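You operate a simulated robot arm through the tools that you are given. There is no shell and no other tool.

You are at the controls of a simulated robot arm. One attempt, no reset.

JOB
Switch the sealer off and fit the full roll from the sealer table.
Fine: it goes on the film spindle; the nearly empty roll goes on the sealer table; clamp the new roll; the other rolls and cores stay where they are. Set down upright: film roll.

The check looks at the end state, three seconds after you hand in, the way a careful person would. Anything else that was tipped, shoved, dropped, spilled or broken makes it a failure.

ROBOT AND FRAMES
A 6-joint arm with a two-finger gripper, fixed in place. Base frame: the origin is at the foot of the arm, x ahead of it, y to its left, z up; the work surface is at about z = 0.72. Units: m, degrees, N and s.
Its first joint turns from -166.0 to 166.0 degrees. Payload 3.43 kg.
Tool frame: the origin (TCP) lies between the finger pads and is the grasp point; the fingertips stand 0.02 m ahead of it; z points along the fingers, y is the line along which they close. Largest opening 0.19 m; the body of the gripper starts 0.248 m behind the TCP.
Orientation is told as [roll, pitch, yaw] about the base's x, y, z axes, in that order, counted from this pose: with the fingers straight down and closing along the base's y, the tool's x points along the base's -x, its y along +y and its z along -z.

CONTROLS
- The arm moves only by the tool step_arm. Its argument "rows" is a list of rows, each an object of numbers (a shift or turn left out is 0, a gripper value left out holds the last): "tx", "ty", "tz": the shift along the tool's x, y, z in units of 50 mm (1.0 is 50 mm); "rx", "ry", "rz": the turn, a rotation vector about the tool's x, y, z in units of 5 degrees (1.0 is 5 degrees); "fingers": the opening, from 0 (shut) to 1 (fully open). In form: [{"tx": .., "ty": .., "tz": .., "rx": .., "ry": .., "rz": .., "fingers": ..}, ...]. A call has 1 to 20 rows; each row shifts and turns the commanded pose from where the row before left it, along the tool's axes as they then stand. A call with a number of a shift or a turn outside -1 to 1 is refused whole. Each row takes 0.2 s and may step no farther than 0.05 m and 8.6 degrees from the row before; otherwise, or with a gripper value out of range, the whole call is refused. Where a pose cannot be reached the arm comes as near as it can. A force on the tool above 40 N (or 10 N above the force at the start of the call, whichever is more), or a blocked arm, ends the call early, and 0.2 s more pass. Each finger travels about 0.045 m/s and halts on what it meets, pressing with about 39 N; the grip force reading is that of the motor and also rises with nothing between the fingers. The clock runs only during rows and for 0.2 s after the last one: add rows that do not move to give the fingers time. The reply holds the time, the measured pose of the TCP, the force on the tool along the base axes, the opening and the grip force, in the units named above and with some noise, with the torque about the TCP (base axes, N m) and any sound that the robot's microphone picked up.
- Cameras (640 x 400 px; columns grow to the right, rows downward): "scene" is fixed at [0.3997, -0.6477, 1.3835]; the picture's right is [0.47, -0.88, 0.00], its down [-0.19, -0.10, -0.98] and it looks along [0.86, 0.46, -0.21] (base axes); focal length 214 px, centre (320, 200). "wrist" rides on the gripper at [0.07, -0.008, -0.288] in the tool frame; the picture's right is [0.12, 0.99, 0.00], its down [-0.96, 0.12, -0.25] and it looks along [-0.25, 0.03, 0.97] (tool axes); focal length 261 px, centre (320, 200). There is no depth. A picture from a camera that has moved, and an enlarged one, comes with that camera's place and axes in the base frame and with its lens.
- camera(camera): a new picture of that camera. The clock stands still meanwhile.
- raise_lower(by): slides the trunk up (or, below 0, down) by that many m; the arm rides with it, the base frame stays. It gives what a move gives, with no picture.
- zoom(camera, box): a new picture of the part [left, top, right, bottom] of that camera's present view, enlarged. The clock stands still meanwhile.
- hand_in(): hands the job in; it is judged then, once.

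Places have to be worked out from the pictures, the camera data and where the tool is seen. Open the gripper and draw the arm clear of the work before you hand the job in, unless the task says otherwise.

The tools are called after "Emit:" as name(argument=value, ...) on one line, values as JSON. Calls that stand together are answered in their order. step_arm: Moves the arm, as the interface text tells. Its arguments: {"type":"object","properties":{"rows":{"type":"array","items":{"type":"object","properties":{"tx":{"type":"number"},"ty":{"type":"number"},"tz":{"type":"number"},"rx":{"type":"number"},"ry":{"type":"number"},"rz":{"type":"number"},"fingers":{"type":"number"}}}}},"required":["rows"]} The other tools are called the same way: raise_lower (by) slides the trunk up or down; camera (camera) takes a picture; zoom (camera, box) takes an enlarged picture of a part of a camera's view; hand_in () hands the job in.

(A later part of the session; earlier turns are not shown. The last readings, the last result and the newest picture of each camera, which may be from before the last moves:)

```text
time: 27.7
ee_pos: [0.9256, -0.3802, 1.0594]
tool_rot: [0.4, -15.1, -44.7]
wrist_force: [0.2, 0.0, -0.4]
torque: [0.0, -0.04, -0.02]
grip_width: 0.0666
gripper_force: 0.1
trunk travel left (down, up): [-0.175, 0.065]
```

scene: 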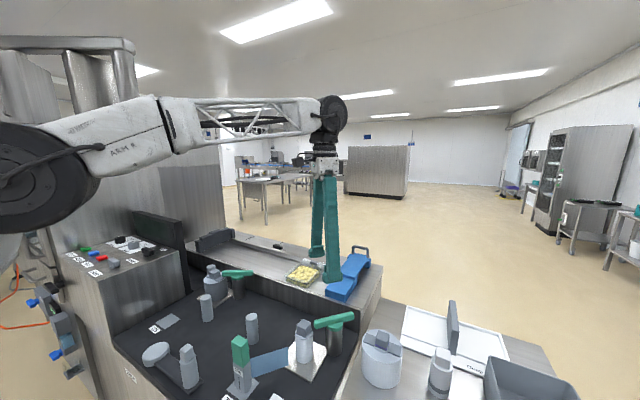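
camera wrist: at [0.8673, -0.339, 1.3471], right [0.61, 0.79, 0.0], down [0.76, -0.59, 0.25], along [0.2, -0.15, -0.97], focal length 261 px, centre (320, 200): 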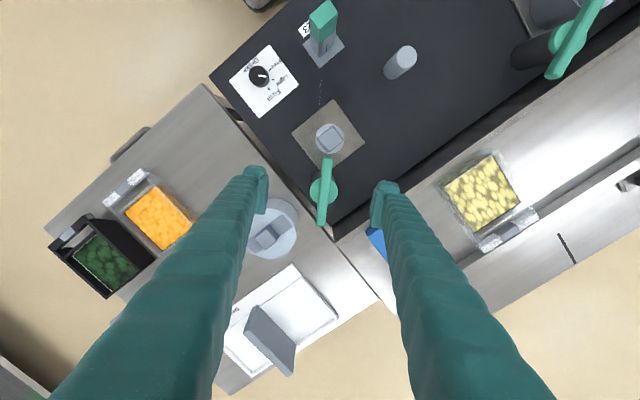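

Tilt achieved with TCP kept. I move to a hover just above the bar's near half at (0.929,-0.367,0.90).

Emit:
step_arm(rows=[{"tx": 0.24, "ty": 0.06, "tz": 0.76}, {"tx": 0.24, "ty": 0.06, "tz": 0.76}, {"tx": 0.24, "ty": 0.06, "tz": 0.76}, {"tx": 0.24, "ty": 0.06, "tz": 0.76}, {}])

Emit:
zoom(camera="wrist", box=[240, 100, 400, 230])

Emit:
zoom(camera="scene", box=[270, 270, 390, 370])

```text
time: 28.9
ee_pos: [0.93, -0.3683, 0.8987]
tool_rot: [0.2, -15.2, -44.9]
wrist_force: [0.2, 0.4, -0.1]
torque: [0.0, -0.01, -0.02]
grip_width: 0.0667
gripper_force: 0.1
trunk travel left (down, up): [-0.175, 0.065]
```

```text
3.08 times, centred on (320, 165) of wrist
camera zoom: at [0.8212, -0.2735, 1.1591], right [0.62, 0.79, -0.03], down [0.69, -0.53, 0.49], along [0.37, -0.32, -0.87], focal length 802 px, centre (320, 308)
```

zoom: 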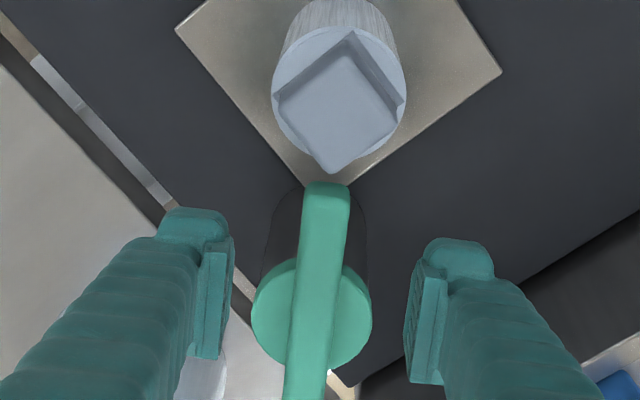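

```text
4.00 times, centred on (330, 320) of scene
camera zoom: at [0.3997, -0.6477, 1.3835], right [0.47, -0.88, 0.0], down [-0.19, -0.1, -0.98], along [0.86, 0.46, -0.21], focal length 858 px, centre (280, -280)
```

zoom: 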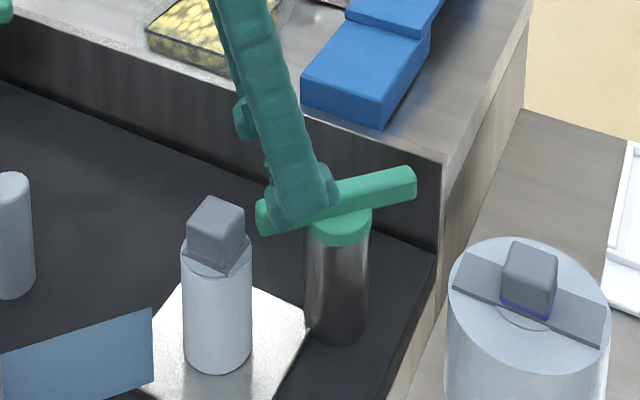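

The bar is centred between the fingers. I descend 52 mm straight down and close.

Emit:
step_arm(rows=[{"tx": 0.135, "tz": 0.5}, {"tx": 0.135, "tz": 0.5}, {}])

Emit:
zoom(camera="scene", box=[270, 270, 390, 370])

```text
time: 29.7
ee_pos: [0.9295, -0.3685, 0.8492]
tool_rot: [0.3, -15.0, -44.8]
wrist_force: [0.0, -0.5, -0.1]
torque: [0.03, 0.03, 0.0]
grip_width: 0.0665
gripper_force: 0.0
trunk travel left (down, up): [-0.175, 0.065]
```

```text
4.00 times, centred on (330, 320) of scene
camera zoom: at [0.3997, -0.6477, 1.3835], right [0.47, -0.88, 0.0], down [-0.19, -0.1, -0.98], along [0.86, 0.46, -0.21], focal length 858 px, centre (280, -280)
```

zoom: 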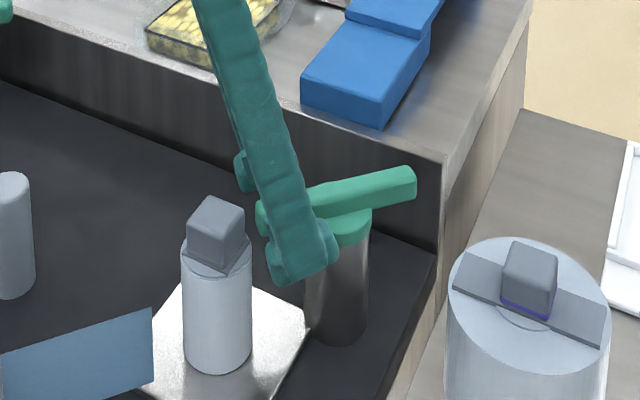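

Positioned around the bar. Closing.

Emit:
step_arm(rows=[{"fingers": 0.0}, {}, {}, {}, {}, {}])

Emit:
zoom(camera="scene", box=[270, 270, 390, 370])

Emit:
zoom(camera="wrist", box=[240, 100, 400, 230])

```text
time: 31.1
ee_pos: [0.9298, -0.3693, 0.8479]
tool_rot: [0.2, -15.1, -44.8]
wrist_force: [-3.8, -0.9, -0.5]
torque: [0.0, 0.09, 0.14]
grip_width: 0.0191
gripper_force: 45.2
trunk travel left (down, up): [-0.175, 0.065]
```

```text
4.00 times, centred on (330, 320) of scene
camera zoom: at [0.3997, -0.6477, 1.3835], right [0.47, -0.88, 0.0], down [-0.19, -0.1, -0.98], along [0.86, 0.46, -0.21], focal length 858 px, centre (280, -280)
```

zoom: 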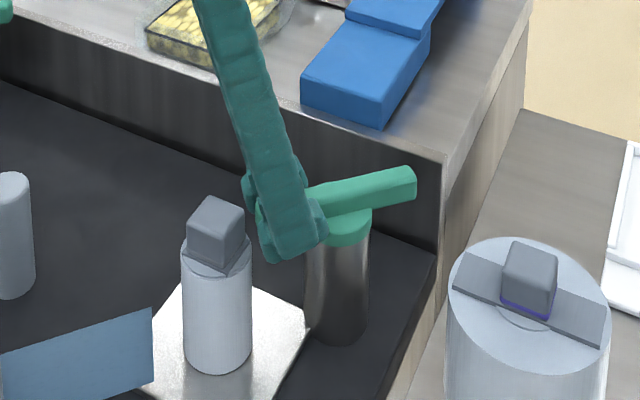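

```text
3.08 times, centred on (320, 165) of wrist
camera zoom: at [0.8214, -0.274, 1.1088], right [0.62, 0.79, -0.03], down [0.69, -0.53, 0.49], along [0.37, -0.32, -0.87], focal length 802 px, centre (320, 308)
```

zoom: 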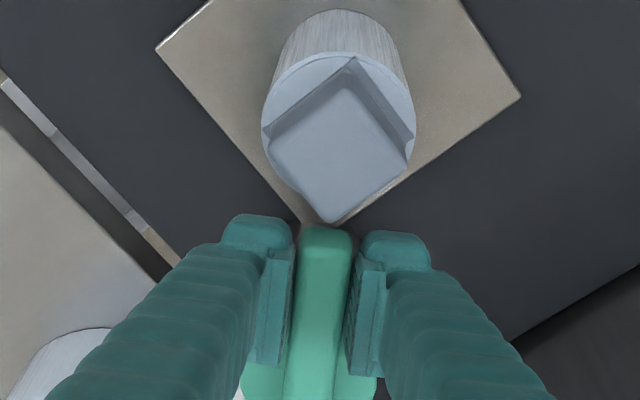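

Gripped on the bar (19 mm). I try turning it counter-clockwise about the post by 15° while following the arc.

Emit:
step_arm(rows=[{"rx": -0.155, "rz": -0.58, "ty": -0.05, "tx": -0.0015}, {"rx": -0.155, "rz": -0.58, "ty": -0.05, "tx": -0.0015}, {"rx": -0.155, "rz": -0.58, "ty": -0.05, "tx": -0.0015}, {}])

Emit:
zoom(camera="wrist", box=[240, 100, 400, 230])

```text
time: 32.1
ee_pos: [0.9236, -0.3748, 0.8498]
tool_rot: [0.3, -15.2, -35.8]
wrist_force: [-3.8, -9.2, 5.0]
torque: [0.14, 0.15, -0.48]
grip_width: 0.019
gripper_force: 45.2
trunk travel left (down, up): [-0.175, 0.065]
```

```text
3.08 times, centred on (320, 165) of wrist
camera zoom: at [0.8029, -0.2973, 1.1085], right [0.49, 0.87, -0.03], down [0.77, -0.41, 0.49], along [0.42, -0.26, -0.87], focal length 802 px, centre (320, 308)
```

zoom: 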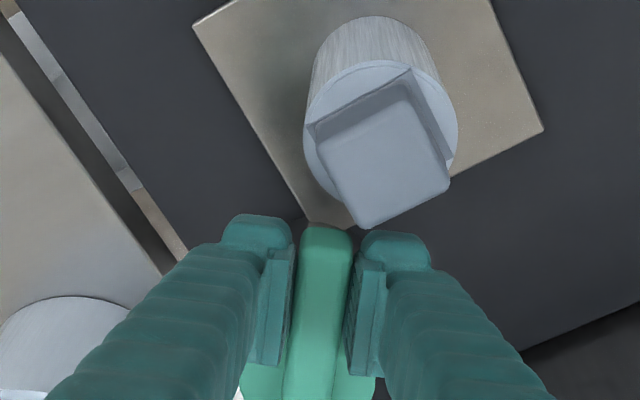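

The bar turns freely counter-clockwise. Continuing.

Emit:
step_arm(rows=[{"rx": -0.207, "rz": -0.773, "ty": -0.067, "tx": -0.0025}, {"rx": -0.207, "rz": -0.773, "ty": -0.067, "tx": -0.0025}, {"rx": -0.207, "rz": -0.773, "ty": -0.067, "tx": -0.0025}, {"rx": -0.207, "rz": -0.773, "ty": -0.067, "tx": -0.0025}, {"rx": -0.207, "rz": -0.773, "ty": -0.067, "tx": -0.0025}, {}])

```text
time: 33.5
ee_pos: [0.9168, -0.3888, 0.8478]
tool_rot: [0.1, -15.2, -15.6]
wrist_force: [9.0, -17.4, 1.6]
torque: [-0.09, -0.34, -0.74]
grip_width: 0.019
gripper_force: 45.2
trunk travel left (down, up): [-0.175, 0.065]
```

Emit:
step_arm(rows=[{"rx": -0.207, "rz": -0.773, "ty": -0.067, "tx": -0.0025}, {"rx": -0.207, "rz": -0.773, "ty": -0.067, "tx": -0.0025}, {"rx": -0.207, "rz": -0.773, "ty": -0.067, "tx": -0.0025}, {"rx": -0.207, "rz": -0.773, "ty": -0.067, "tx": -0.0025}, {"rx": -0.207, "rz": -0.773, "ty": -0.067, "tx": -0.0025}, {}])

Emit:
zoom(camera="scene", box=[270, 270, 390, 370])

```text
time: 34.9
ee_pos: [0.9155, -0.4043, 0.8488]
tool_rot: [0.0, -15.2, 4.3]
wrist_force: [4.0, -26.6, 13.1]
torque: [0.04, 0.14, -1.3]
grip_width: 0.0193
gripper_force: 44.8
trunk travel left (down, up): [-0.175, 0.065]
```

```text
4.00 times, centred on (330, 320) of scene
camera zoom: at [0.3997, -0.6477, 1.3835], right [0.47, -0.88, 0.0], down [-0.19, -0.1, -0.98], along [0.86, 0.46, -0.21], focal length 858 px, centre (280, -280)
```

zoom: 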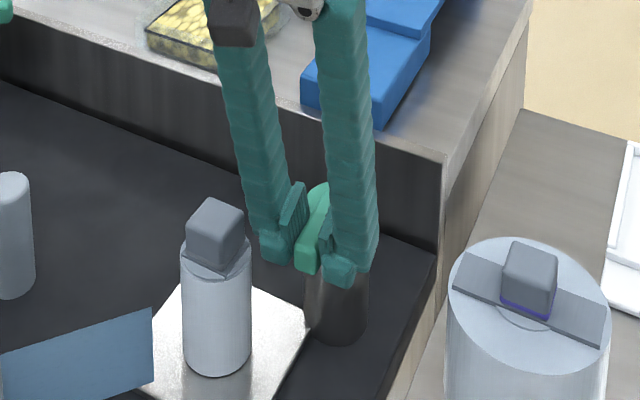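

φ≈49°, reaction indicates translation is lagging slightly; I add a bit of −y and continue.

Emit:
step_arm(rows=[{"ty": -0.06}, {"rx": -0.207, "rz": -0.773, "ty": -0.075, "tx": -0.0025}, {"rx": -0.207, "rz": -0.773, "ty": -0.075, "tx": -0.0025}, {"rx": -0.207, "rz": -0.773, "ty": -0.075, "tx": -0.0025}, {}])

```text
time: 36.1
ee_pos: [0.9171, -0.4173, 0.8479]
tool_rot: [0.2, -15.3, 16.6]
wrist_force: [-12.6, 8.9, 8.0]
torque: [-0.01, 0.14, 0.53]
grip_width: 0.0189
gripper_force: 45.2
trunk travel left (down, up): [-0.175, 0.065]
```

Emit:
step_arm(rows=[{"rx": -0.207, "rz": -0.773, "ty": -0.065, "tx": -0.0025}, {"rx": -0.207, "rz": -0.773, "ty": -0.065, "tx": -0.0025}, {"rx": -0.207, "rz": -0.773, "ty": -0.065, "tx": -0.0025}, {}])

Emit:
step_arm(rows=[{"rx": -0.207, "rz": -0.773, "ty": -0.067, "tx": -0.0025}, {"rx": -0.207, "rz": -0.773, "ty": -0.067, "tx": -0.0025}, {"rx": -0.207, "rz": -0.773, "ty": -0.067, "tx": -0.0025}, {}])

```text
time: 37.1
ee_pos: [0.9214, -0.4269, 0.8481]
tool_rot: [-0.1, -15.2, 28.5]
wrist_force: [0.8, 20.2, 0.9]
torque: [0.13, -0.36, 0.84]
grip_width: 0.0191
gripper_force: 45.2
trunk travel left (down, up): [-0.175, 0.065]
```

```text
time: 38.1
ee_pos: [0.9266, -0.4347, 0.8491]
tool_rot: [0.0, -15.2, 40.6]
wrist_force: [13.1, 22.8, -6.1]
torque: [0.1, -0.23, 0.51]
grip_width: 0.0191
gripper_force: 44.8
trunk travel left (down, up): [-0.175, 0.065]
```

Bar is now ~85° open. Release, rise straight up and look.

Emit:
step_arm(rows=[{"fingers": 0.3}, {}, {}, {}, {"tx": -0.13, "tz": -0.48}, {"tx": -0.25, "tz": -0.93}, {"tx": -0.25, "tz": -0.93}, {"tx": -0.25, "tz": -0.93}, {}])

Emit:
camera(camera="wrist")

Emit:
zoom(camera="scene", box=[250, 270, 410, 390])

```text
time: 40.1
ee_pos: [0.9239, -0.4392, 1.0192]
tool_rot: [-0.2, -15.1, 40.6]
wrist_force: [-1.0, 0.1, 0.9]
torque: [-0.04, 0.01, 0.01]
grip_width: 0.0569
gripper_force: 0.1
trunk travel left (down, up): [-0.175, 0.065]
```

```text
taken
camera wrist: at [0.8211, -0.5366, 1.2784], right [-0.73, 0.68, -0.03], down [0.58, 0.65, 0.49], along [0.36, 0.34, -0.87], focal length 261 px, centre (320, 200)
```

wrist: 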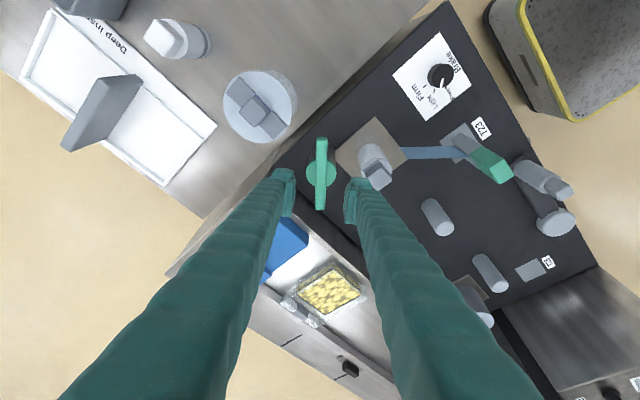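

```text
3.33 times, centred on (330, 330) of scene
camera zoom: at [0.3997, -0.6477, 1.3835], right [0.47, -0.88, 0.0], down [-0.19, -0.1, -0.98], along [0.86, 0.46, -0.21], focal length 715 px, centre (287, -233)
```

zoom: 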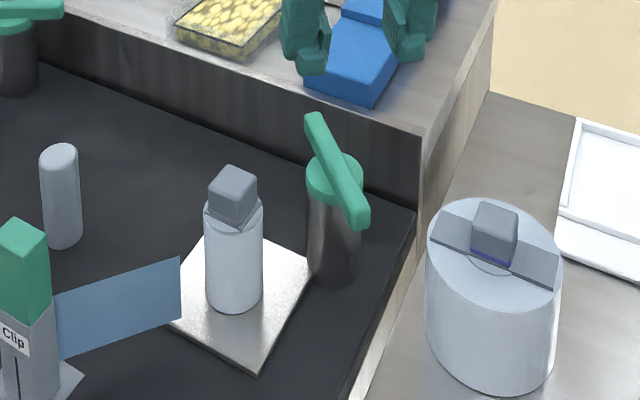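

Clamp is open and the roll undisturbed. Now I return to yaw 0, vertical, above the thin roll at (0.890,-0.3285).

Emit:
step_arm(rows=[{"rx": 0.263, "rz": 0.981}, {"rx": 0.263, "rz": 0.981}, {"rx": 0.263, "rz": 0.981}, {"rx": 0.263, "rz": 0.981}, {"rx": 0.263, "rz": 0.981}, {"rx": 0.263, "rz": 0.981}, {"rx": 0.263, "rz": 0.981}, {"rx": 0.263, "rz": 0.981}, {"tx": 0.22, "ty": 0.74, "tz": -0.06}, {"tx": 0.22, "ty": 0.74, "tz": -0.06}, {"tx": 0.22, "ty": 0.74, "tz": -0.06}, {"ry": 1}, {"ry": 1}, {"ry": 1}, {"fingers": 0.4}, {}])

Emit:
camera(camera="wrist")

Emit:
zoom(camera="wrist", box=[240, 120, 400, 240])

```text
time: 43.5
ee_pos: [0.8926, -0.3247, 1.019]
tool_rot: [-0.1, -0.1, -0.1]
wrist_force: [0.0, 0.0, 0.5]
torque: [0.0, 0.01, -0.02]
grip_width: 0.076
gripper_force: 0.0
trunk travel left (down, up): [-0.175, 0.065]
```

```text
taken
camera wrist: at [0.8208, -0.3322, 1.3064], right [-0.11, 0.99, 0.0], down [0.96, 0.11, 0.25], along [0.25, 0.03, -0.97], focal length 261 px, centre (320, 200)
```

wrist: 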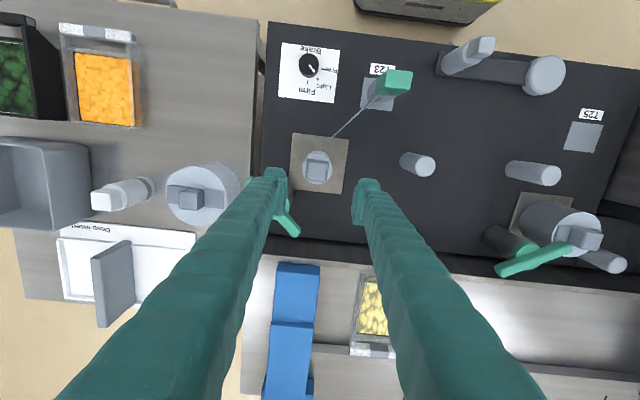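

```text
3.33 times, centred on (320, 180) of wrist
camera zoom: at [0.8208, -0.3322, 1.3064], right [-0.11, 0.99, 0.0], down [0.96, 0.11, 0.25], along [0.25, 0.03, -0.97], focal length 869 px, centre (320, 267)
```

zoom: 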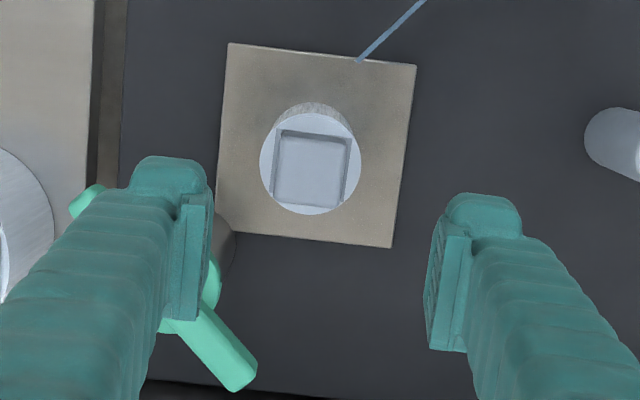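

Knob centred at ≈(0.889,-0.3285), top z≈0.85. I descend to z≈0.842 and grip it.

Emit:
step_arm(rows=[{"tx": 0.07, "ty": -0.076, "tz": 0.9}, {"tz": 0.9}, {"tz": 0.9}, {"tz": 0.5}, {"tz": 0.34}, {}])

Emit:
zoom(camera="scene", box=[250, 290, 350, 370])

Emit:
zoom(camera="wrist", box=[240, 120, 400, 240])

```text
time: 44.9
ee_pos: [0.8886, -0.329, 0.8409]
tool_rot: [0.1, -0.1, -0.2]
wrist_force: [0.1, 0.1, 0.1]
torque: [0.03, 0.01, -0.01]
grip_width: 0.076
gripper_force: 0.1
trunk travel left (down, up): [-0.175, 0.065]
```

```text
5.00 times, centred on (300, 330) of scene
camera zoom: at [0.3997, -0.6477, 1.3835], right [0.47, -0.88, 0.0], down [-0.19, -0.1, -0.98], along [0.86, 0.46, -0.21], focal length 1072 px, centre (420, -450)
```

zoom: 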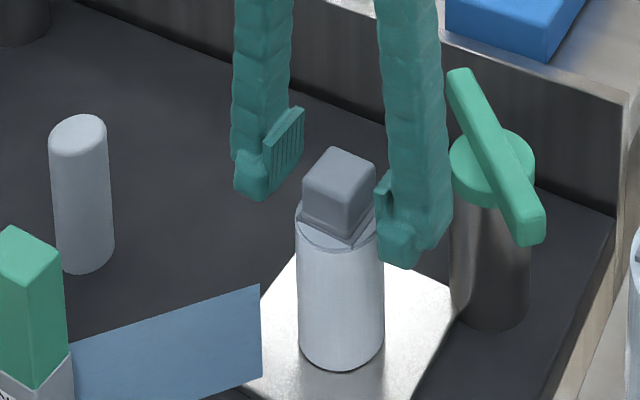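

```text
3.33 times, centred on (320, 180) of wrist
camera zoom: at [0.8178, -0.3367, 1.1286], right [-0.11, 0.99, 0.0], down [0.96, 0.11, 0.25], along [0.25, 0.03, -0.97], focal length 869 px, centre (320, 267)
```

zoom: 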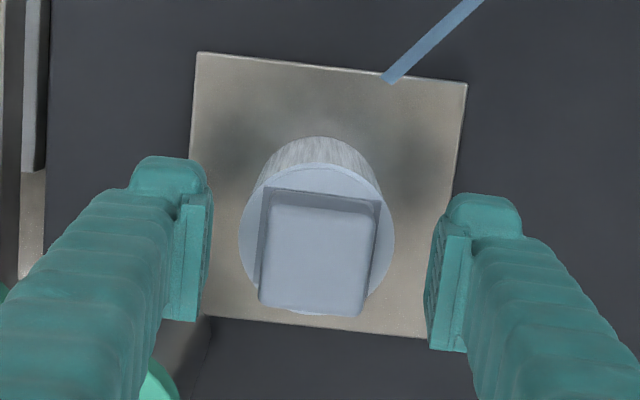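

Tips straddle the knob near its base with no contact. Closing on it.

Emit:
step_arm(rows=[{"fingers": 0.0}, {}, {}, {}, {}, {}, {}])

Emit:
zoom(camera="scene", box=[250, 290, 350, 370])

```text
time: 46.5
ee_pos: [0.8888, -0.3287, 0.8413]
tool_rot: [0.1, -0.2, -0.3]
wrist_force: [0.7, -0.2, 0.9]
torque: [0.02, -0.05, -0.03]
grip_width: 0.0345
gripper_force: 38.9
trunk travel left (down, up): [-0.175, 0.065]
```

```text
5.00 times, centred on (300, 330) of scene
camera zoom: at [0.3997, -0.6477, 1.3835], right [0.47, -0.88, 0.0], down [-0.19, -0.1, -0.98], along [0.86, 0.46, -0.21], focal length 1072 px, centre (420, -450)
```

zoom: 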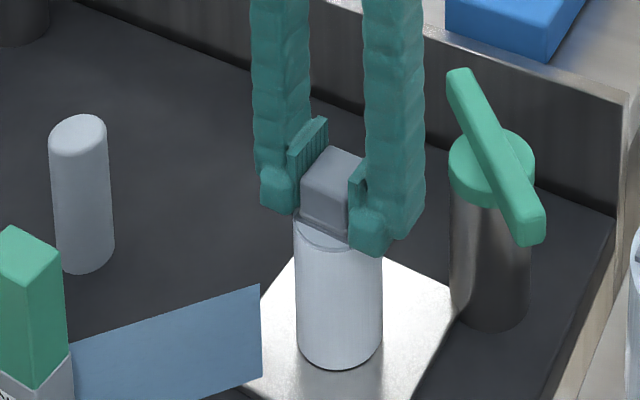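

Gripped at 34.5 mm. Lift slowly and watch force.

Emit:
step_arm(rows=[{"tz": -0.3}, {"tz": -0.3}, {"tz": -0.4}, {}])

Emit:
zoom(camera="scene", box=[250, 270, 350, 370])

```text
time: 47.5
ee_pos: [0.8899, -0.327, 0.8913]
tool_rot: [0.2, -0.1, -0.2]
wrist_force: [0.5, -0.7, 0.2]
torque: [-0.02, 0.02, 0.02]
grip_width: 0.0346
gripper_force: 38.9
trunk travel left (down, up): [-0.175, 0.065]
```

```text
4.00 times, centred on (300, 320) of scene
camera zoom: at [0.3997, -0.6477, 1.3835], right [0.47, -0.88, 0.0], down [-0.19, -0.1, -0.98], along [0.86, 0.46, -0.21], focal length 858 px, centre (400, -280)
```

zoom: 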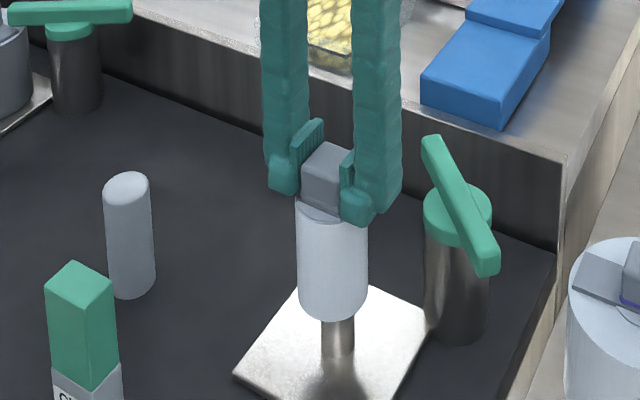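

The roll is sliding up off a pin. Continue lifting to clear it.

Emit:
step_arm(rows=[{"tz": -0.6}, {"tz": -0.6}, {"tz": -0.6}, {"tz": -0.4}, {}])

Emit:
zoom(camera="scene", box=[230, 250, 370, 390])

Emit:
camera(camera="wrist")

```text
time: 48.7
ee_pos: [0.8873, -0.3297, 1.0021]
tool_rot: [0.0, -0.2, -0.3]
wrist_force: [-1.0, 0.3, -0.5]
torque: [-0.02, 0.0, 0.02]
grip_width: 0.0346
gripper_force: 39.1
trunk travel left (down, up): [-0.175, 0.065]
```

```text
2.86 times, centred on (300, 320) of scene
camera zoom: at [0.3997, -0.6477, 1.3835], right [0.47, -0.88, 0.0], down [-0.19, -0.1, -0.98], along [0.86, 0.46, -0.21], focal length 613 px, centre (377, -143)
```

zoom: 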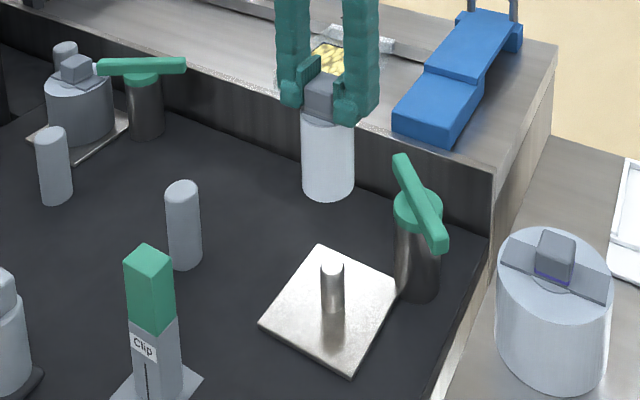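

```text
taken
camera wrist: at [0.816, -0.337, 1.29], right [-0.11, 0.99, 0.0], down [0.96, 0.11, 0.25], along [0.25, 0.03, -0.97], focal length 261 px, centre (320, 200)
```

wrist: 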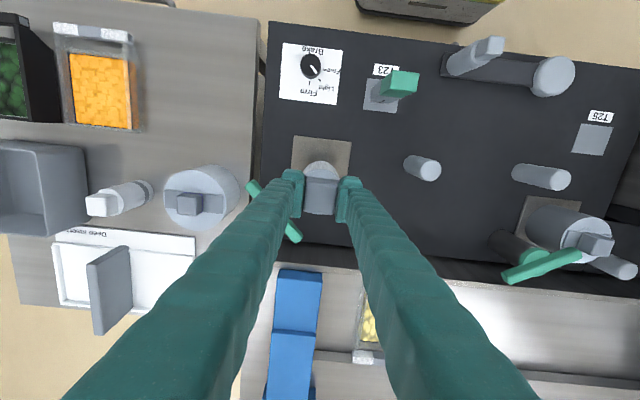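

The bare pin (≈55 mm tall) is exposed. Carry the old roll to the clear area of the right table at about (0.76,-0.57).

Emit:
step_arm(rows=[{"tx": 0.42, "ty": -0.8}, {"tx": 0.42, "ty": -0.8}, {"tx": 0.42, "ty": -0.8}, {"tx": 0.42, "ty": -0.8}, {"tx": 0.42, "ty": -0.8}, {"tx": 0.42, "ty": -0.8}, {}])

Emit:
camera(camera="wrist")

Emit:
camera(camera="scene")

```text
time: 50.3
ee_pos: [0.7628, -0.5685, 1.0007]
tool_rot: [0.1, -0.2, -0.2]
wrist_force: [-0.8, -0.3, 0.0]
torque: [0.0, 0.02, -0.01]
grip_width: 0.0347
gripper_force: 38.8
trunk travel left (down, up): [-0.175, 0.065]
```

```text
taken
camera wrist: at [0.6906, -0.5763, 1.2871], right [-0.12, 0.99, 0.0], down [0.96, 0.11, 0.25], along [0.25, 0.03, -0.97], focal length 261 px, centre (320, 200)
```

wrist: 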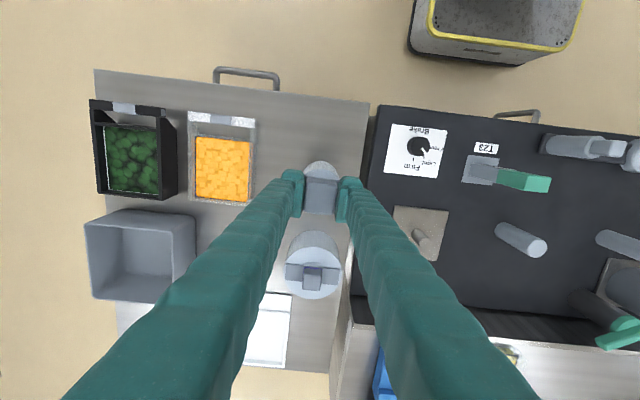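

```text
taken
```

scene: 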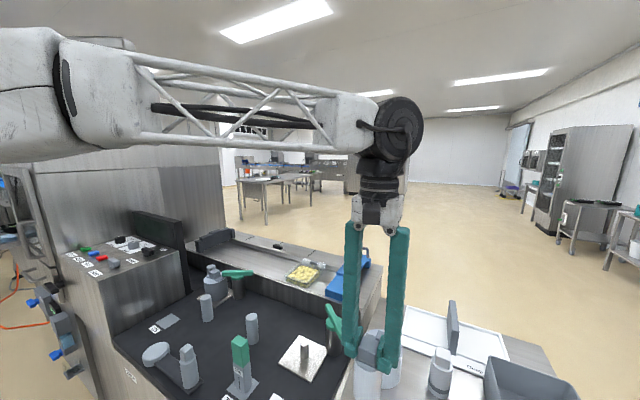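

Over clear table (nearest objects ≥0.1 m away). Lowering: fast to z≈0.86, then small steps until contact.

Emit:
step_arm(rows=[{"tz": 0.8}, {"tz": 0.8}, {"tz": 0.7}, {"tz": 0.4}, {}])

Emit:
step_arm(rows=[{"tz": 0.06}, {"tz": 0.06}, {"tz": 0.06}, {"tz": 0.06}, {"tz": 0.06}, {}])

```text
time: 51.5
ee_pos: [0.7601, -0.5656, 0.8655]
tool_rot: [0.2, -0.2, -0.2]
wrist_force: [0.3, 0.7, -0.6]
torque: [0.03, 0.04, 0.0]
grip_width: 0.0347
gripper_force: 38.8
trunk travel left (down, up): [-0.175, 0.065]
```

```text
time: 52.9
ee_pos: [0.7615, -0.5689, 0.8514]
tool_rot: [0.2, -0.2, -0.3]
wrist_force: [-0.6, 0.7, -0.8]
torque: [0.0, -0.01, -0.04]
grip_width: 0.0348
gripper_force: 38.7
trunk travel left (down, up): [-0.175, 0.065]
```

Emit:
step_arm(rows=[{"tz": 0.06}, {"tz": 0.06}, {"tz": 0.06}, {}])

Emit:
zoom(camera="scene", box=[310, 280, 450, 400])

```text
time: 53.9
ee_pos: [0.7627, -0.5675, 0.8409]
tool_rot: [0.0, -0.3, -0.3]
wrist_force: [-0.3, -0.5, -0.6]
torque: [0.01, 0.02, -0.03]
grip_width: 0.0343
gripper_force: 38.8
trunk travel left (down, up): [-0.175, 0.065]
```

```text
3.33 times, centred on (380, 340) of scene
camera zoom: at [0.3997, -0.6477, 1.3835], right [0.47, -0.88, 0.0], down [-0.19, -0.1, -0.98], along [0.86, 0.46, -0.21], focal length 715 px, centre (120, -267)
```

zoom: 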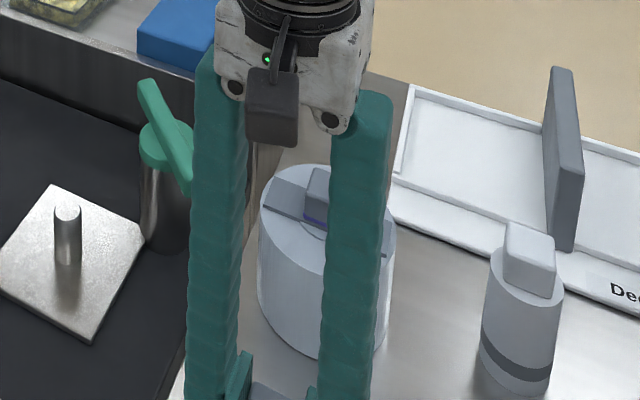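

No contact yet; continue in small steps.

Emit:
step_arm(rows=[{"tz": 0.04}, {"tz": 0.04}, {"tz": 0.04}, {"tz": 0.04}, {}])

Emit:
step_arm(rows=[{"tz": 0.03}, {"tz": 0.03}, {"tz": 0.03}, {}])

```text
time: 55.1
ee_pos: [0.7639, -0.5675, 0.8329]
tool_rot: [0.0, -0.2, -0.1]
wrist_force: [-0.6, 1.0, -1.6]
torque: [0.01, 0.0, 0.03]
grip_width: 0.0345
gripper_force: 39.2
trunk travel left (down, up): [-0.175, 0.065]
```

```text
time: 56.1
ee_pos: [0.7611, -0.5685, 0.832]
tool_rot: [-0.1, -0.5, -0.2]
wrist_force: [5.2, -3.2, 31.7]
torque: [-0.07, -0.1, -0.02]
grip_width: 0.0348
gripper_force: 38.7
trunk travel left (down, up): [-0.175, 0.065]
```

Contact with the table at TCP z≈0.832. Relieve the press, then open slowly.

Emit:
step_arm(rows=[{"tz": -0.06}, {}])

Emit:
step_arm(rows=[{"fingers": 0.25}, {}, {}, {"fingers": 0.4}, {}, {}])

Emit:
zoom(camera="wrist", box=[240, 120, 400, 240])

```text
time: 56.7
ee_pos: [0.7638, -0.5665, 0.8322]
tool_rot: [0.0, -0.1, -0.1]
wrist_force: [2.8, -2.6, 8.5]
torque: [-0.05, -0.56, -0.15]
grip_width: 0.0347
gripper_force: 39.3
trunk travel left (down, up): [-0.175, 0.065]
```

```text
time: 58.1
ee_pos: [0.7627, -0.5678, 0.8333]
tool_rot: [0.1, -0.2, -0.2]
wrist_force: [0.2, 0.3, 0.2]
torque: [-0.01, -0.01, 0.02]
grip_width: 0.0762
gripper_force: 0.1
trunk travel left (down, up): [-0.175, 0.065]
```

```text
3.33 times, centred on (320, 180) of wrist
camera zoom: at [0.6915, -0.5756, 1.1206], right [-0.12, 0.99, 0.0], down [0.96, 0.11, 0.25], along [0.25, 0.03, -0.97], focal length 869 px, centre (320, 267)
```

zoom: 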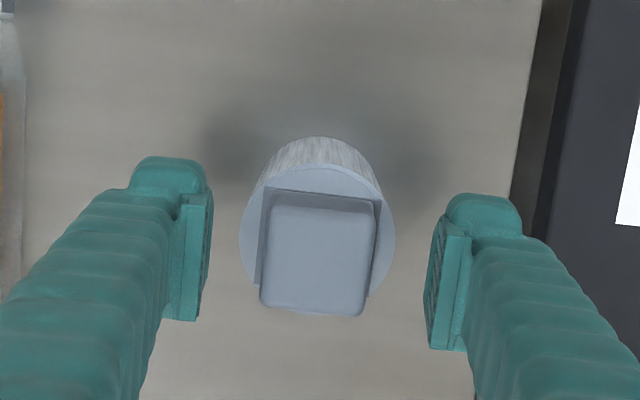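

Old roll stands upright on the table. Rise, then tilt the tool 28° outward (for reach) and approach the full roll for a look.

Emit:
step_arm(rows=[{"tz": -0.5}, {"tz": -0.9}, {"tz": -0.9}, {"tz": -0.9}, {"tz": -0.5}, {"ry": -0.933}, {"ry": -0.933}, {"ry": -0.933}, {"ry": -0.933}, {"ry": -0.933}, {"ry": -0.933}, {}])

Emit:
camera(camera="wrist")

```text
time: 60.7
ee_pos: [0.7619, -0.5691, 1.0174]
tool_rot: [0.0, -28.3, -0.3]
wrist_force: [0.3, -0.5, 1.2]
torque: [0.01, -0.02, -0.03]
grip_width: 0.0757
gripper_force: 0.1
trunk travel left (down, up): [-0.175, 0.065]
```

```text
taken
camera wrist: at [0.5638, -0.5753, 1.2382], right [-0.1, 0.99, -0.06], down [0.73, 0.11, 0.67], along [0.68, 0.03, -0.74], focal length 261 px, centre (320, 200)
```

wrist: 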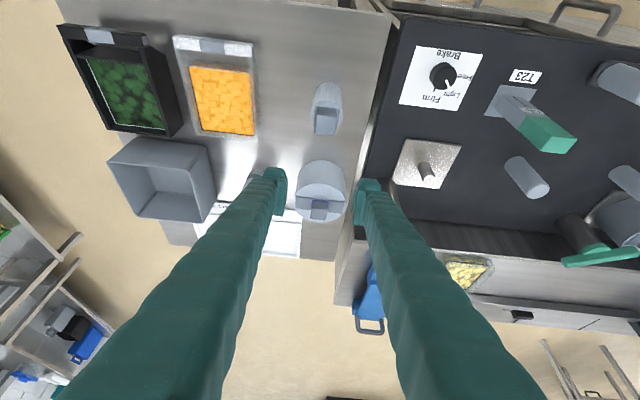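

Moving to hover above the full roll at (0.969,-0.556, 0.947) with the tilt kept.

Emit:
step_arm(rows=[{"tx": -0.6, "ty": 0.052, "tz": 0.64}, {"tx": -0.6, "ty": 0.052, "tz": 0.64}, {"tx": -0.6, "ty": 0.052, "tz": 0.64}, {"tx": -0.6, "ty": 0.052, "tz": 0.64}, {"tx": -0.6, "ty": 0.052, "tz": 0.64}, {}])

Emit:
zoom(camera="wrist", box=[220, 80, 420, 230])

Emit:
zoom(camera="scene", box=[310, 260, 470, 400])

```text
time: 62.1
ee_pos: [0.9702, -0.5566, 0.9444]
tool_rot: [0.1, -28.2, -0.3]
wrist_force: [-0.1, 0.3, -0.8]
torque: [0.01, -0.02, -0.03]
grip_width: 0.0762
gripper_force: 0.1
trunk travel left (down, up): [-0.175, 0.065]
```

```text
2.67 times, centred on (320, 155) of wrist
camera zoom: at [0.7718, -0.5642, 1.1651], right [-0.1, 0.99, -0.05], down [0.73, 0.11, 0.67], along [0.67, 0.03, -0.74], focal length 695 px, centre (320, 320)
```

zoom: 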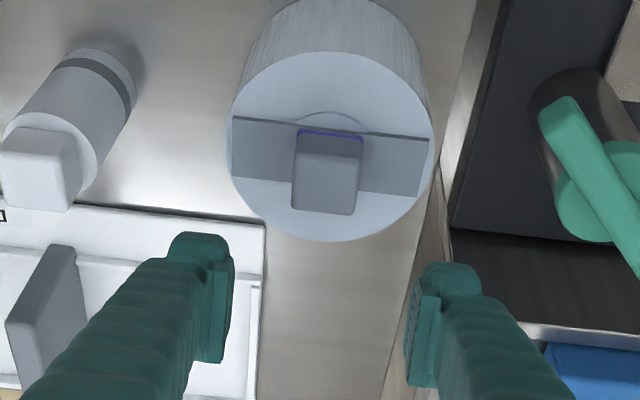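

```text
2.86 times, centred on (390, 330) of scene
camera zoom: at [0.3997, -0.6477, 1.3835], right [0.47, -0.88, 0.0], down [-0.19, -0.1, -0.98], along [0.86, 0.46, -0.21], focal length 613 px, centre (120, -171)
```

zoom: 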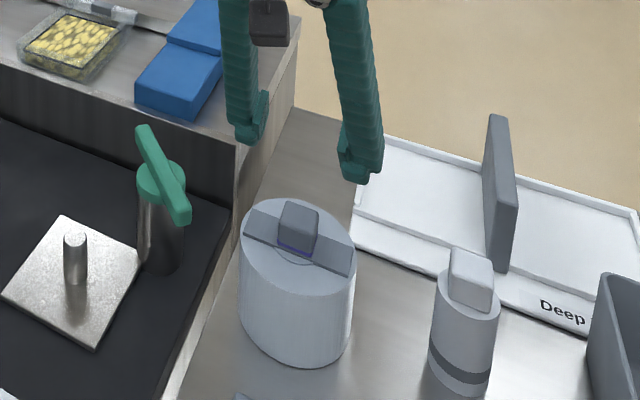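

Full-roll knob centre ≈ (0.970,-0.558), top z≈0.84. Descend to TCP z≈0.842, checking for contact.

Emit:
step_arm(rows=[{"tx": 0.323, "ty": -0.015, "tz": 0.6}, {"tx": 0.323, "ty": -0.015, "tz": 0.6}, {"tx": 0.18, "tz": 0.34}, {"tx": 0.13, "tz": 0.24}, {}])

Emit:
zoom(camera="wrist", box=[220, 80, 420, 230])

Emit:
zoom(camera="scene", box=[330, 300, 430, 390])

```text
time: 63.3
ee_pos: [0.9691, -0.5588, 0.844]
tool_rot: [0.1, -28.1, -0.2]
wrist_force: [0.4, 0.3, -0.2]
torque: [0.03, -0.02, 0.0]
grip_width: 0.076
gripper_force: 0.0
trunk travel left (down, up): [-0.175, 0.065]
```

```text
2.67 times, centred on (320, 155) of wrist
camera zoom: at [0.7711, -0.5657, 1.0642], right [-0.1, 0.99, -0.06], down [0.73, 0.11, 0.67], along [0.68, 0.03, -0.74], focal length 695 px, centre (320, 320)
```

zoom: 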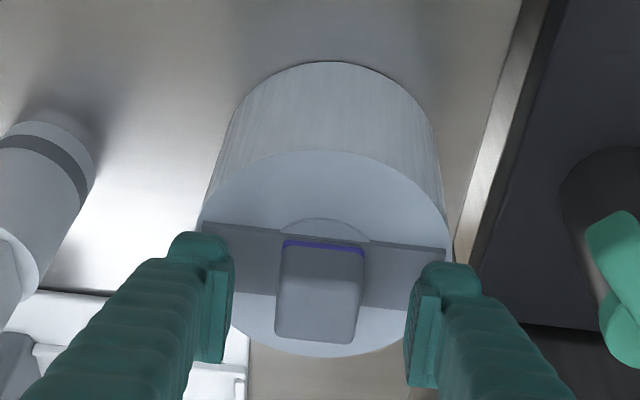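

```text
4.44 times, centred on (380, 345) of scene
camera zoom: at [0.3997, -0.6477, 1.3835], right [0.47, -0.88, 0.0], down [-0.19, -0.1, -0.98], along [0.86, 0.46, -0.21], focal length 953 px, centre (53, -444)
```

zoom: 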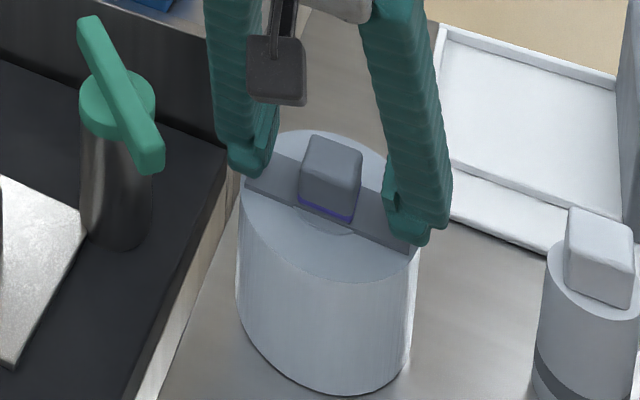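

Well aligned. Lower 4 mm more and close on the knob.

Emit:
step_arm(rows=[{"tx": 0.038, "tz": 0.07}, {"fingers": 0.0}, {}, {}, {}, {}, {}, {}])

Emit:
zoom(camera="wrist", box=[220, 80, 420, 230])

Emit:
zoom(camera="scene", box=[330, 300, 430, 390])

```text
time: 65.1
ee_pos: [0.9703, -0.5588, 0.8409]
tool_rot: [0.1, -28.1, -0.3]
wrist_force: [-0.6, -1.7, -0.3]
torque: [-0.01, -0.04, -0.01]
grip_width: 0.0348
gripper_force: 38.5
trunk travel left (down, up): [-0.175, 0.065]
```

```text
2.67 times, centred on (320, 155) of wrist
camera zoom: at [0.7711, -0.5656, 1.0609], right [-0.1, 0.99, -0.06], down [0.73, 0.11, 0.67], along [0.68, 0.03, -0.74], focal length 695 px, centre (320, 320)
```

zoom: 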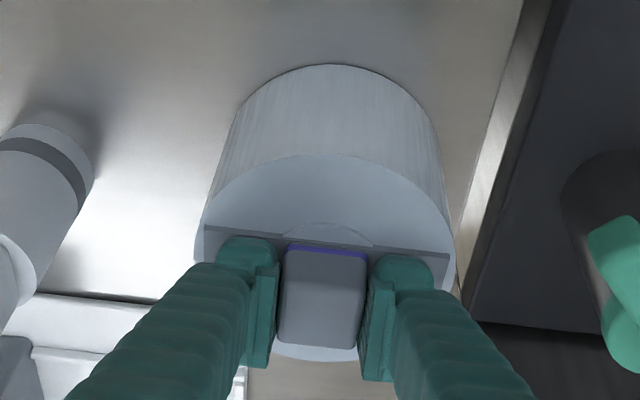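

```text
4.44 times, centred on (380, 345) of scene
camera zoom: at [0.3997, -0.6477, 1.3835], right [0.47, -0.88, 0.0], down [-0.19, -0.1, -0.98], along [0.86, 0.46, -0.21], focal length 953 px, centre (53, -444)
```

zoom: 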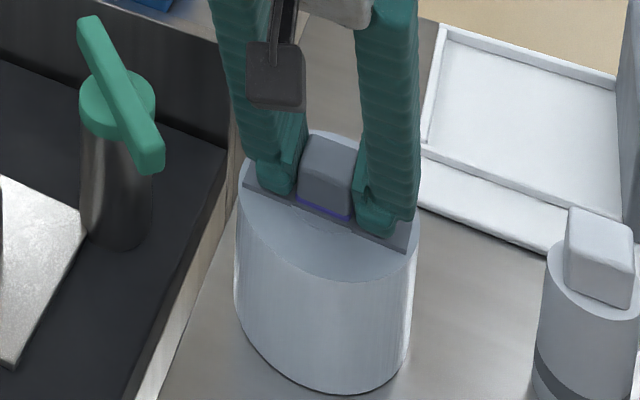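

Gripped at 34.8 mm. Lift 20 mm first and check.

Emit:
step_arm(rows=[{"tx": -0.063, "tz": -0.117}, {"tx": -0.063, "tz": -0.117}, {"tx": -0.063, "tz": -0.117}, {}])

Emit:
zoom(camera="scene", box=[330, 300, 430, 400])

Emit:
zoom(camera="wrist", box=[220, 80, 420, 230])

```text
time: 66.1
ee_pos: [0.9701, -0.5567, 0.8614]
tool_rot: [0.2, -28.3, -0.3]
wrist_force: [0.0, 0.7, -5.1]
torque: [-0.03, -0.01, 0.03]
grip_width: 0.035
gripper_force: 39.4
trunk travel left (down, up): [-0.175, 0.065]
```

```text
4.00 times, centred on (380, 350) of scene
camera zoom: at [0.3997, -0.6477, 1.3835], right [0.47, -0.88, 0.0], down [-0.19, -0.1, -0.98], along [0.86, 0.46, -0.21], focal length 858 px, centre (80, -400)
```

zoom: 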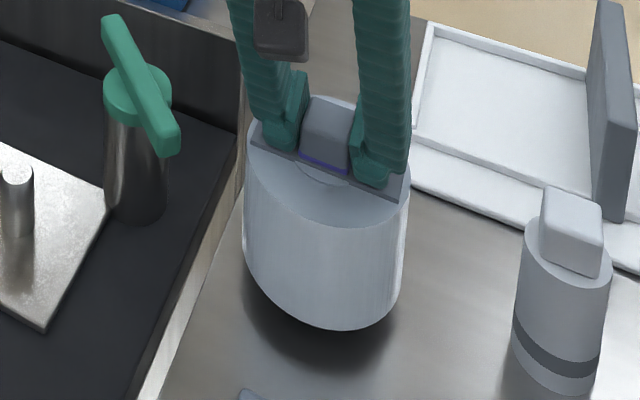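

```text
2.67 times, centred on (320, 155) of wrist
camera zoom: at [0.7719, -0.5647, 1.0817], right [-0.1, 0.99, -0.06], down [0.73, 0.11, 0.67], along [0.67, 0.03, -0.74], focal length 695 px, centre (320, 320)
```

zoom: 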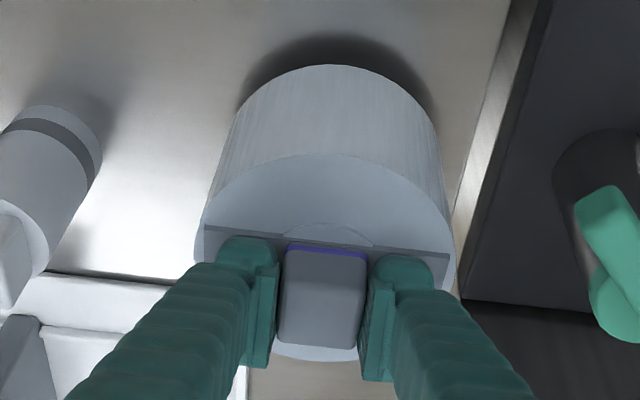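

Roll held upright, ~0.5 kg. Lift to TCP z≈0.99.

Emit:
step_arm(rows=[{"tx": -0.2, "tz": -0.37}, {"tx": -0.26, "tz": -0.48}, {"tx": -0.26, "tz": -0.48}, {"tx": -0.26, "tz": -0.48}, {"tx": -0.26, "tz": -0.48}, {}])

Emit:
camera(camera="scene")

Emit:
camera(camera="wrist")

```text
time: 67.5
ee_pos: [0.9671, -0.5572, 0.9927]
tool_rot: [0.1, -28.2, -0.3]
wrist_force: [-0.7, 0.7, -6.8]
torque: [0.01, 0.02, 0.01]
grip_width: 0.0351
gripper_force: 39.2
trunk travel left (down, up): [-0.175, 0.065]
```

```text
taken
```

scene: 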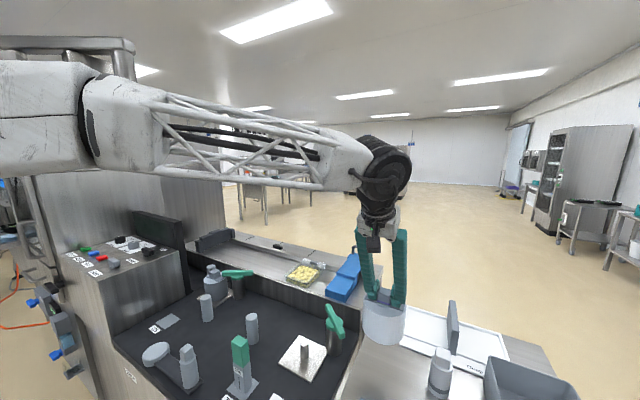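

```text
taken
camera wrist: at [0.7695, -0.5647, 1.2127], right [-0.1, 0.99, -0.06], down [0.73, 0.11, 0.67], along [0.67, 0.03, -0.74], focal length 261 px, centre (320, 200)
```

wrist: 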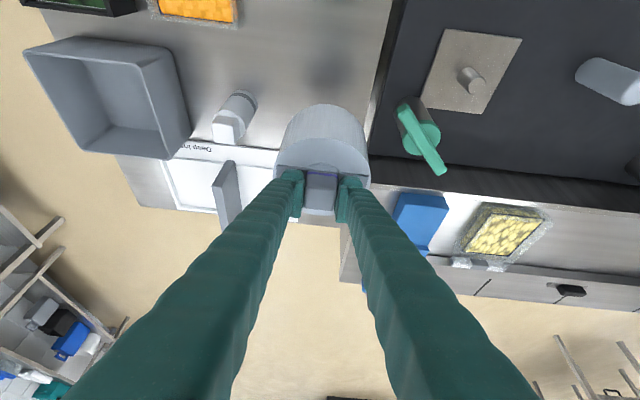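

Let me measure the pin precisely from this oblique view and the scene camera before moving over it.

Emit:
zoom(camera="wrist", box=[420, 20, 540, 120])

Emit:
zoom(camera="scene", box=[270, 320, 350, 390])

Emit:
zoom(camera="wrist", box=[260, 90, 380, 230])

```text
4.00 times, centred on (480, 70) of wrist
camera zoom: at [0.7695, -0.5647, 1.2127], right [-0.1, 0.99, -0.06], down [0.73, 0.11, 0.67], along [0.67, 0.03, -0.74], focal length 1043 px, centre (-320, 720)
```

zoom: 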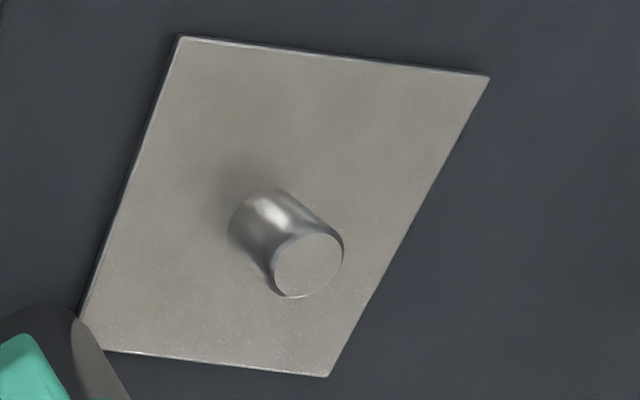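

```text
5.71 times, centred on (310, 355) of scene
camera zoom: at [0.3997, -0.6477, 1.3835], right [0.47, -0.88, 0.0], down [-0.19, -0.1, -0.98], along [0.86, 0.46, -0.21], focal length 1226 px, centre (377, -686)
```

zoom: 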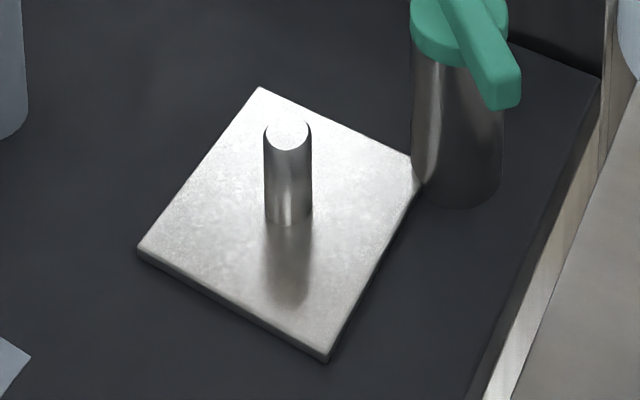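

```text
2.86 times, centred on (320, 160) of wrist
camera zoom: at [0.7695, -0.5647, 1.2127], right [-0.1, 0.99, -0.06], down [0.73, 0.11, 0.67], along [0.67, 0.03, -0.74], focal length 745 px, centre (320, 314)
```

zoom: 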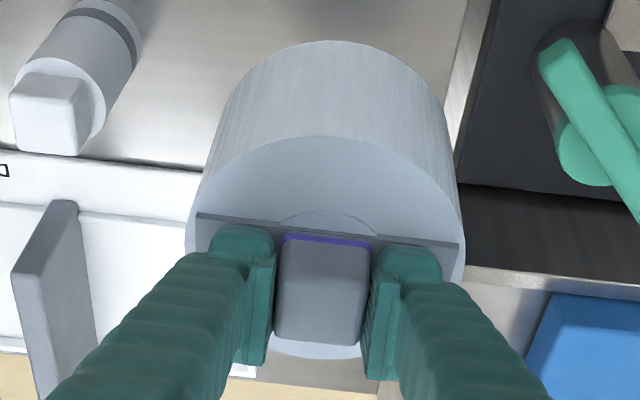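

Pin axis ≈ (0.888,-0.329), top z≈0.778. I raise 1 cm more and carry the roll straight over to the spindle.

Emit:
step_arm(rows=[{"tx": -0.095, "tz": -0.176}, {"tx": 0.23, "ty": 0.76, "tz": -0.125}, {"tx": 0.23, "ty": 0.76, "tz": -0.125}, {"tx": 0.23, "ty": 0.76, "tz": -0.125}, {"tx": 0.23, "ty": 0.76, "tz": -0.125}, {"tx": 0.23, "ty": 0.76, "tz": -0.125}, {"tx": 0.23, "ty": 0.76, "tz": -0.125}, {}])

Emit:
zoom(camera="scene", box=[240, 270, 360, 390])

Emit:
zoom(camera="wrist", box=[220, 60, 420, 230])

```text
time: 69.3
ee_pos: [0.8956, -0.3271, 0.9971]
tool_rot: [0.1, -28.2, -0.3]
wrist_force: [0.0, -1.0, -6.2]
torque: [0.02, 0.02, 0.01]
grip_width: 0.0349
gripper_force: 39.2
trunk travel left (down, up): [-0.175, 0.065]
```

```text
3.33 times, centred on (300, 330) of scene
camera zoom: at [0.3997, -0.6477, 1.3835], right [0.47, -0.88, 0.0], down [-0.19, -0.1, -0.98], along [0.86, 0.46, -0.21], focal length 715 px, centre (387, -233)
```

zoom: 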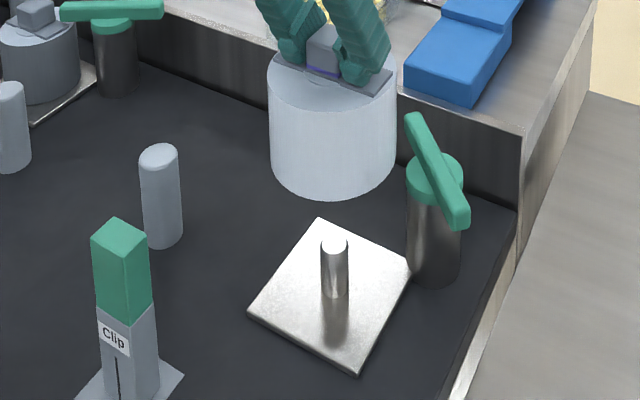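

```text
2.35 times, centred on (320, 145) of wrist
camera zoom: at [0.6969, -0.3344, 1.2171], right [-0.1, 0.99, -0.06], down [0.73, 0.11, 0.67], along [0.68, 0.03, -0.74], focal length 613 px, centre (320, 329)
```

zoom: 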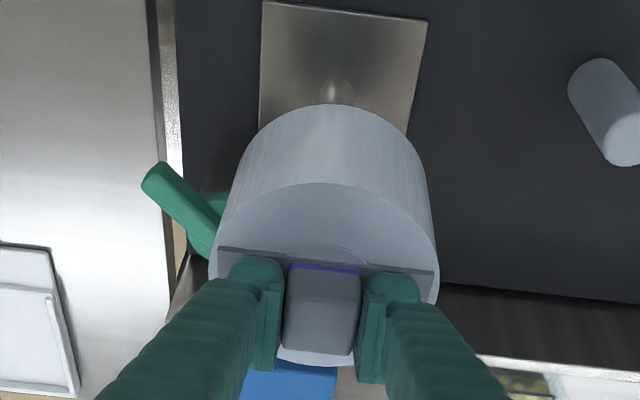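

Roll axis by scene/wrist is ≈ (0.891–0.894, -0.327), so I correct by about (-4,-2) mm and lower to just above the pin.

Emit:
step_arm(rows=[{"tx": 0.07, "ty": -0.04, "tz": -0.038}, {"tx": 0.265, "tz": 0.493}, {"tx": 0.265, "tz": 0.493}, {"tx": 0.265, "tz": 0.493}, {}, {}])

Emit:
zoom(camera="scene", box=[250, 290, 350, 390])

Emit:
zoom(camera="wrist", box=[220, 60, 420, 230])

```text
time: 70.7
ee_pos: [0.8893, -0.3314, 0.9181]
tool_rot: [0.1, -28.2, -0.2]
wrist_force: [0.7, 0.1, -7.0]
torque: [-0.01, 0.02, 0.02]
grip_width: 0.0351
gripper_force: 39.1
trunk travel left (down, up): [-0.175, 0.065]
```

```text
4.00 times, centred on (300, 340) of scene
camera zoom: at [0.3997, -0.6477, 1.3835], right [0.47, -0.88, 0.0], down [-0.19, -0.1, -0.98], along [0.86, 0.46, -0.21], focal length 858 px, centre (400, -360)
```

zoom: 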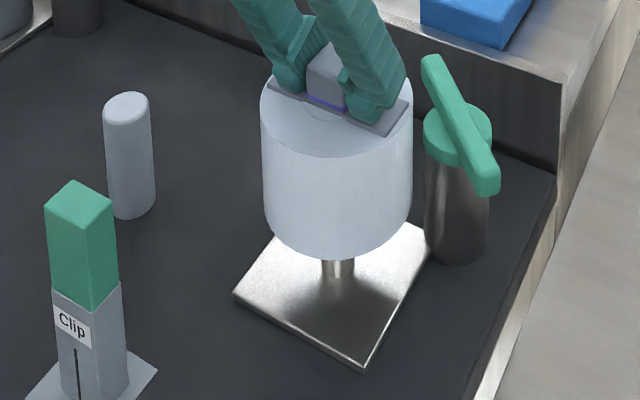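

```text
2.35 times, centred on (320, 145) of wrist
camera zoom: at [0.6909, -0.3388, 1.1382], right [-0.1, 0.99, -0.06], down [0.73, 0.11, 0.67], along [0.68, 0.03, -0.74], focal length 613 px, centre (320, 329)
```

zoom: 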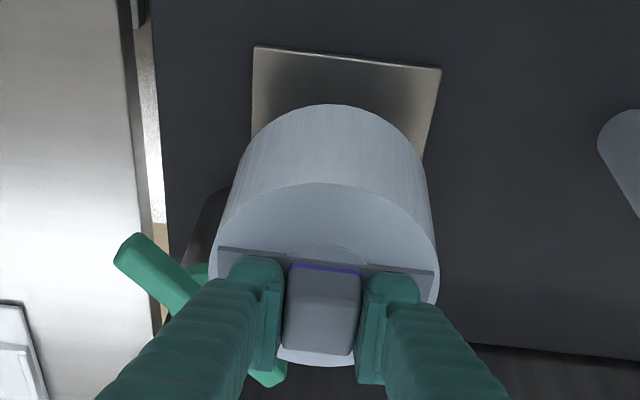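

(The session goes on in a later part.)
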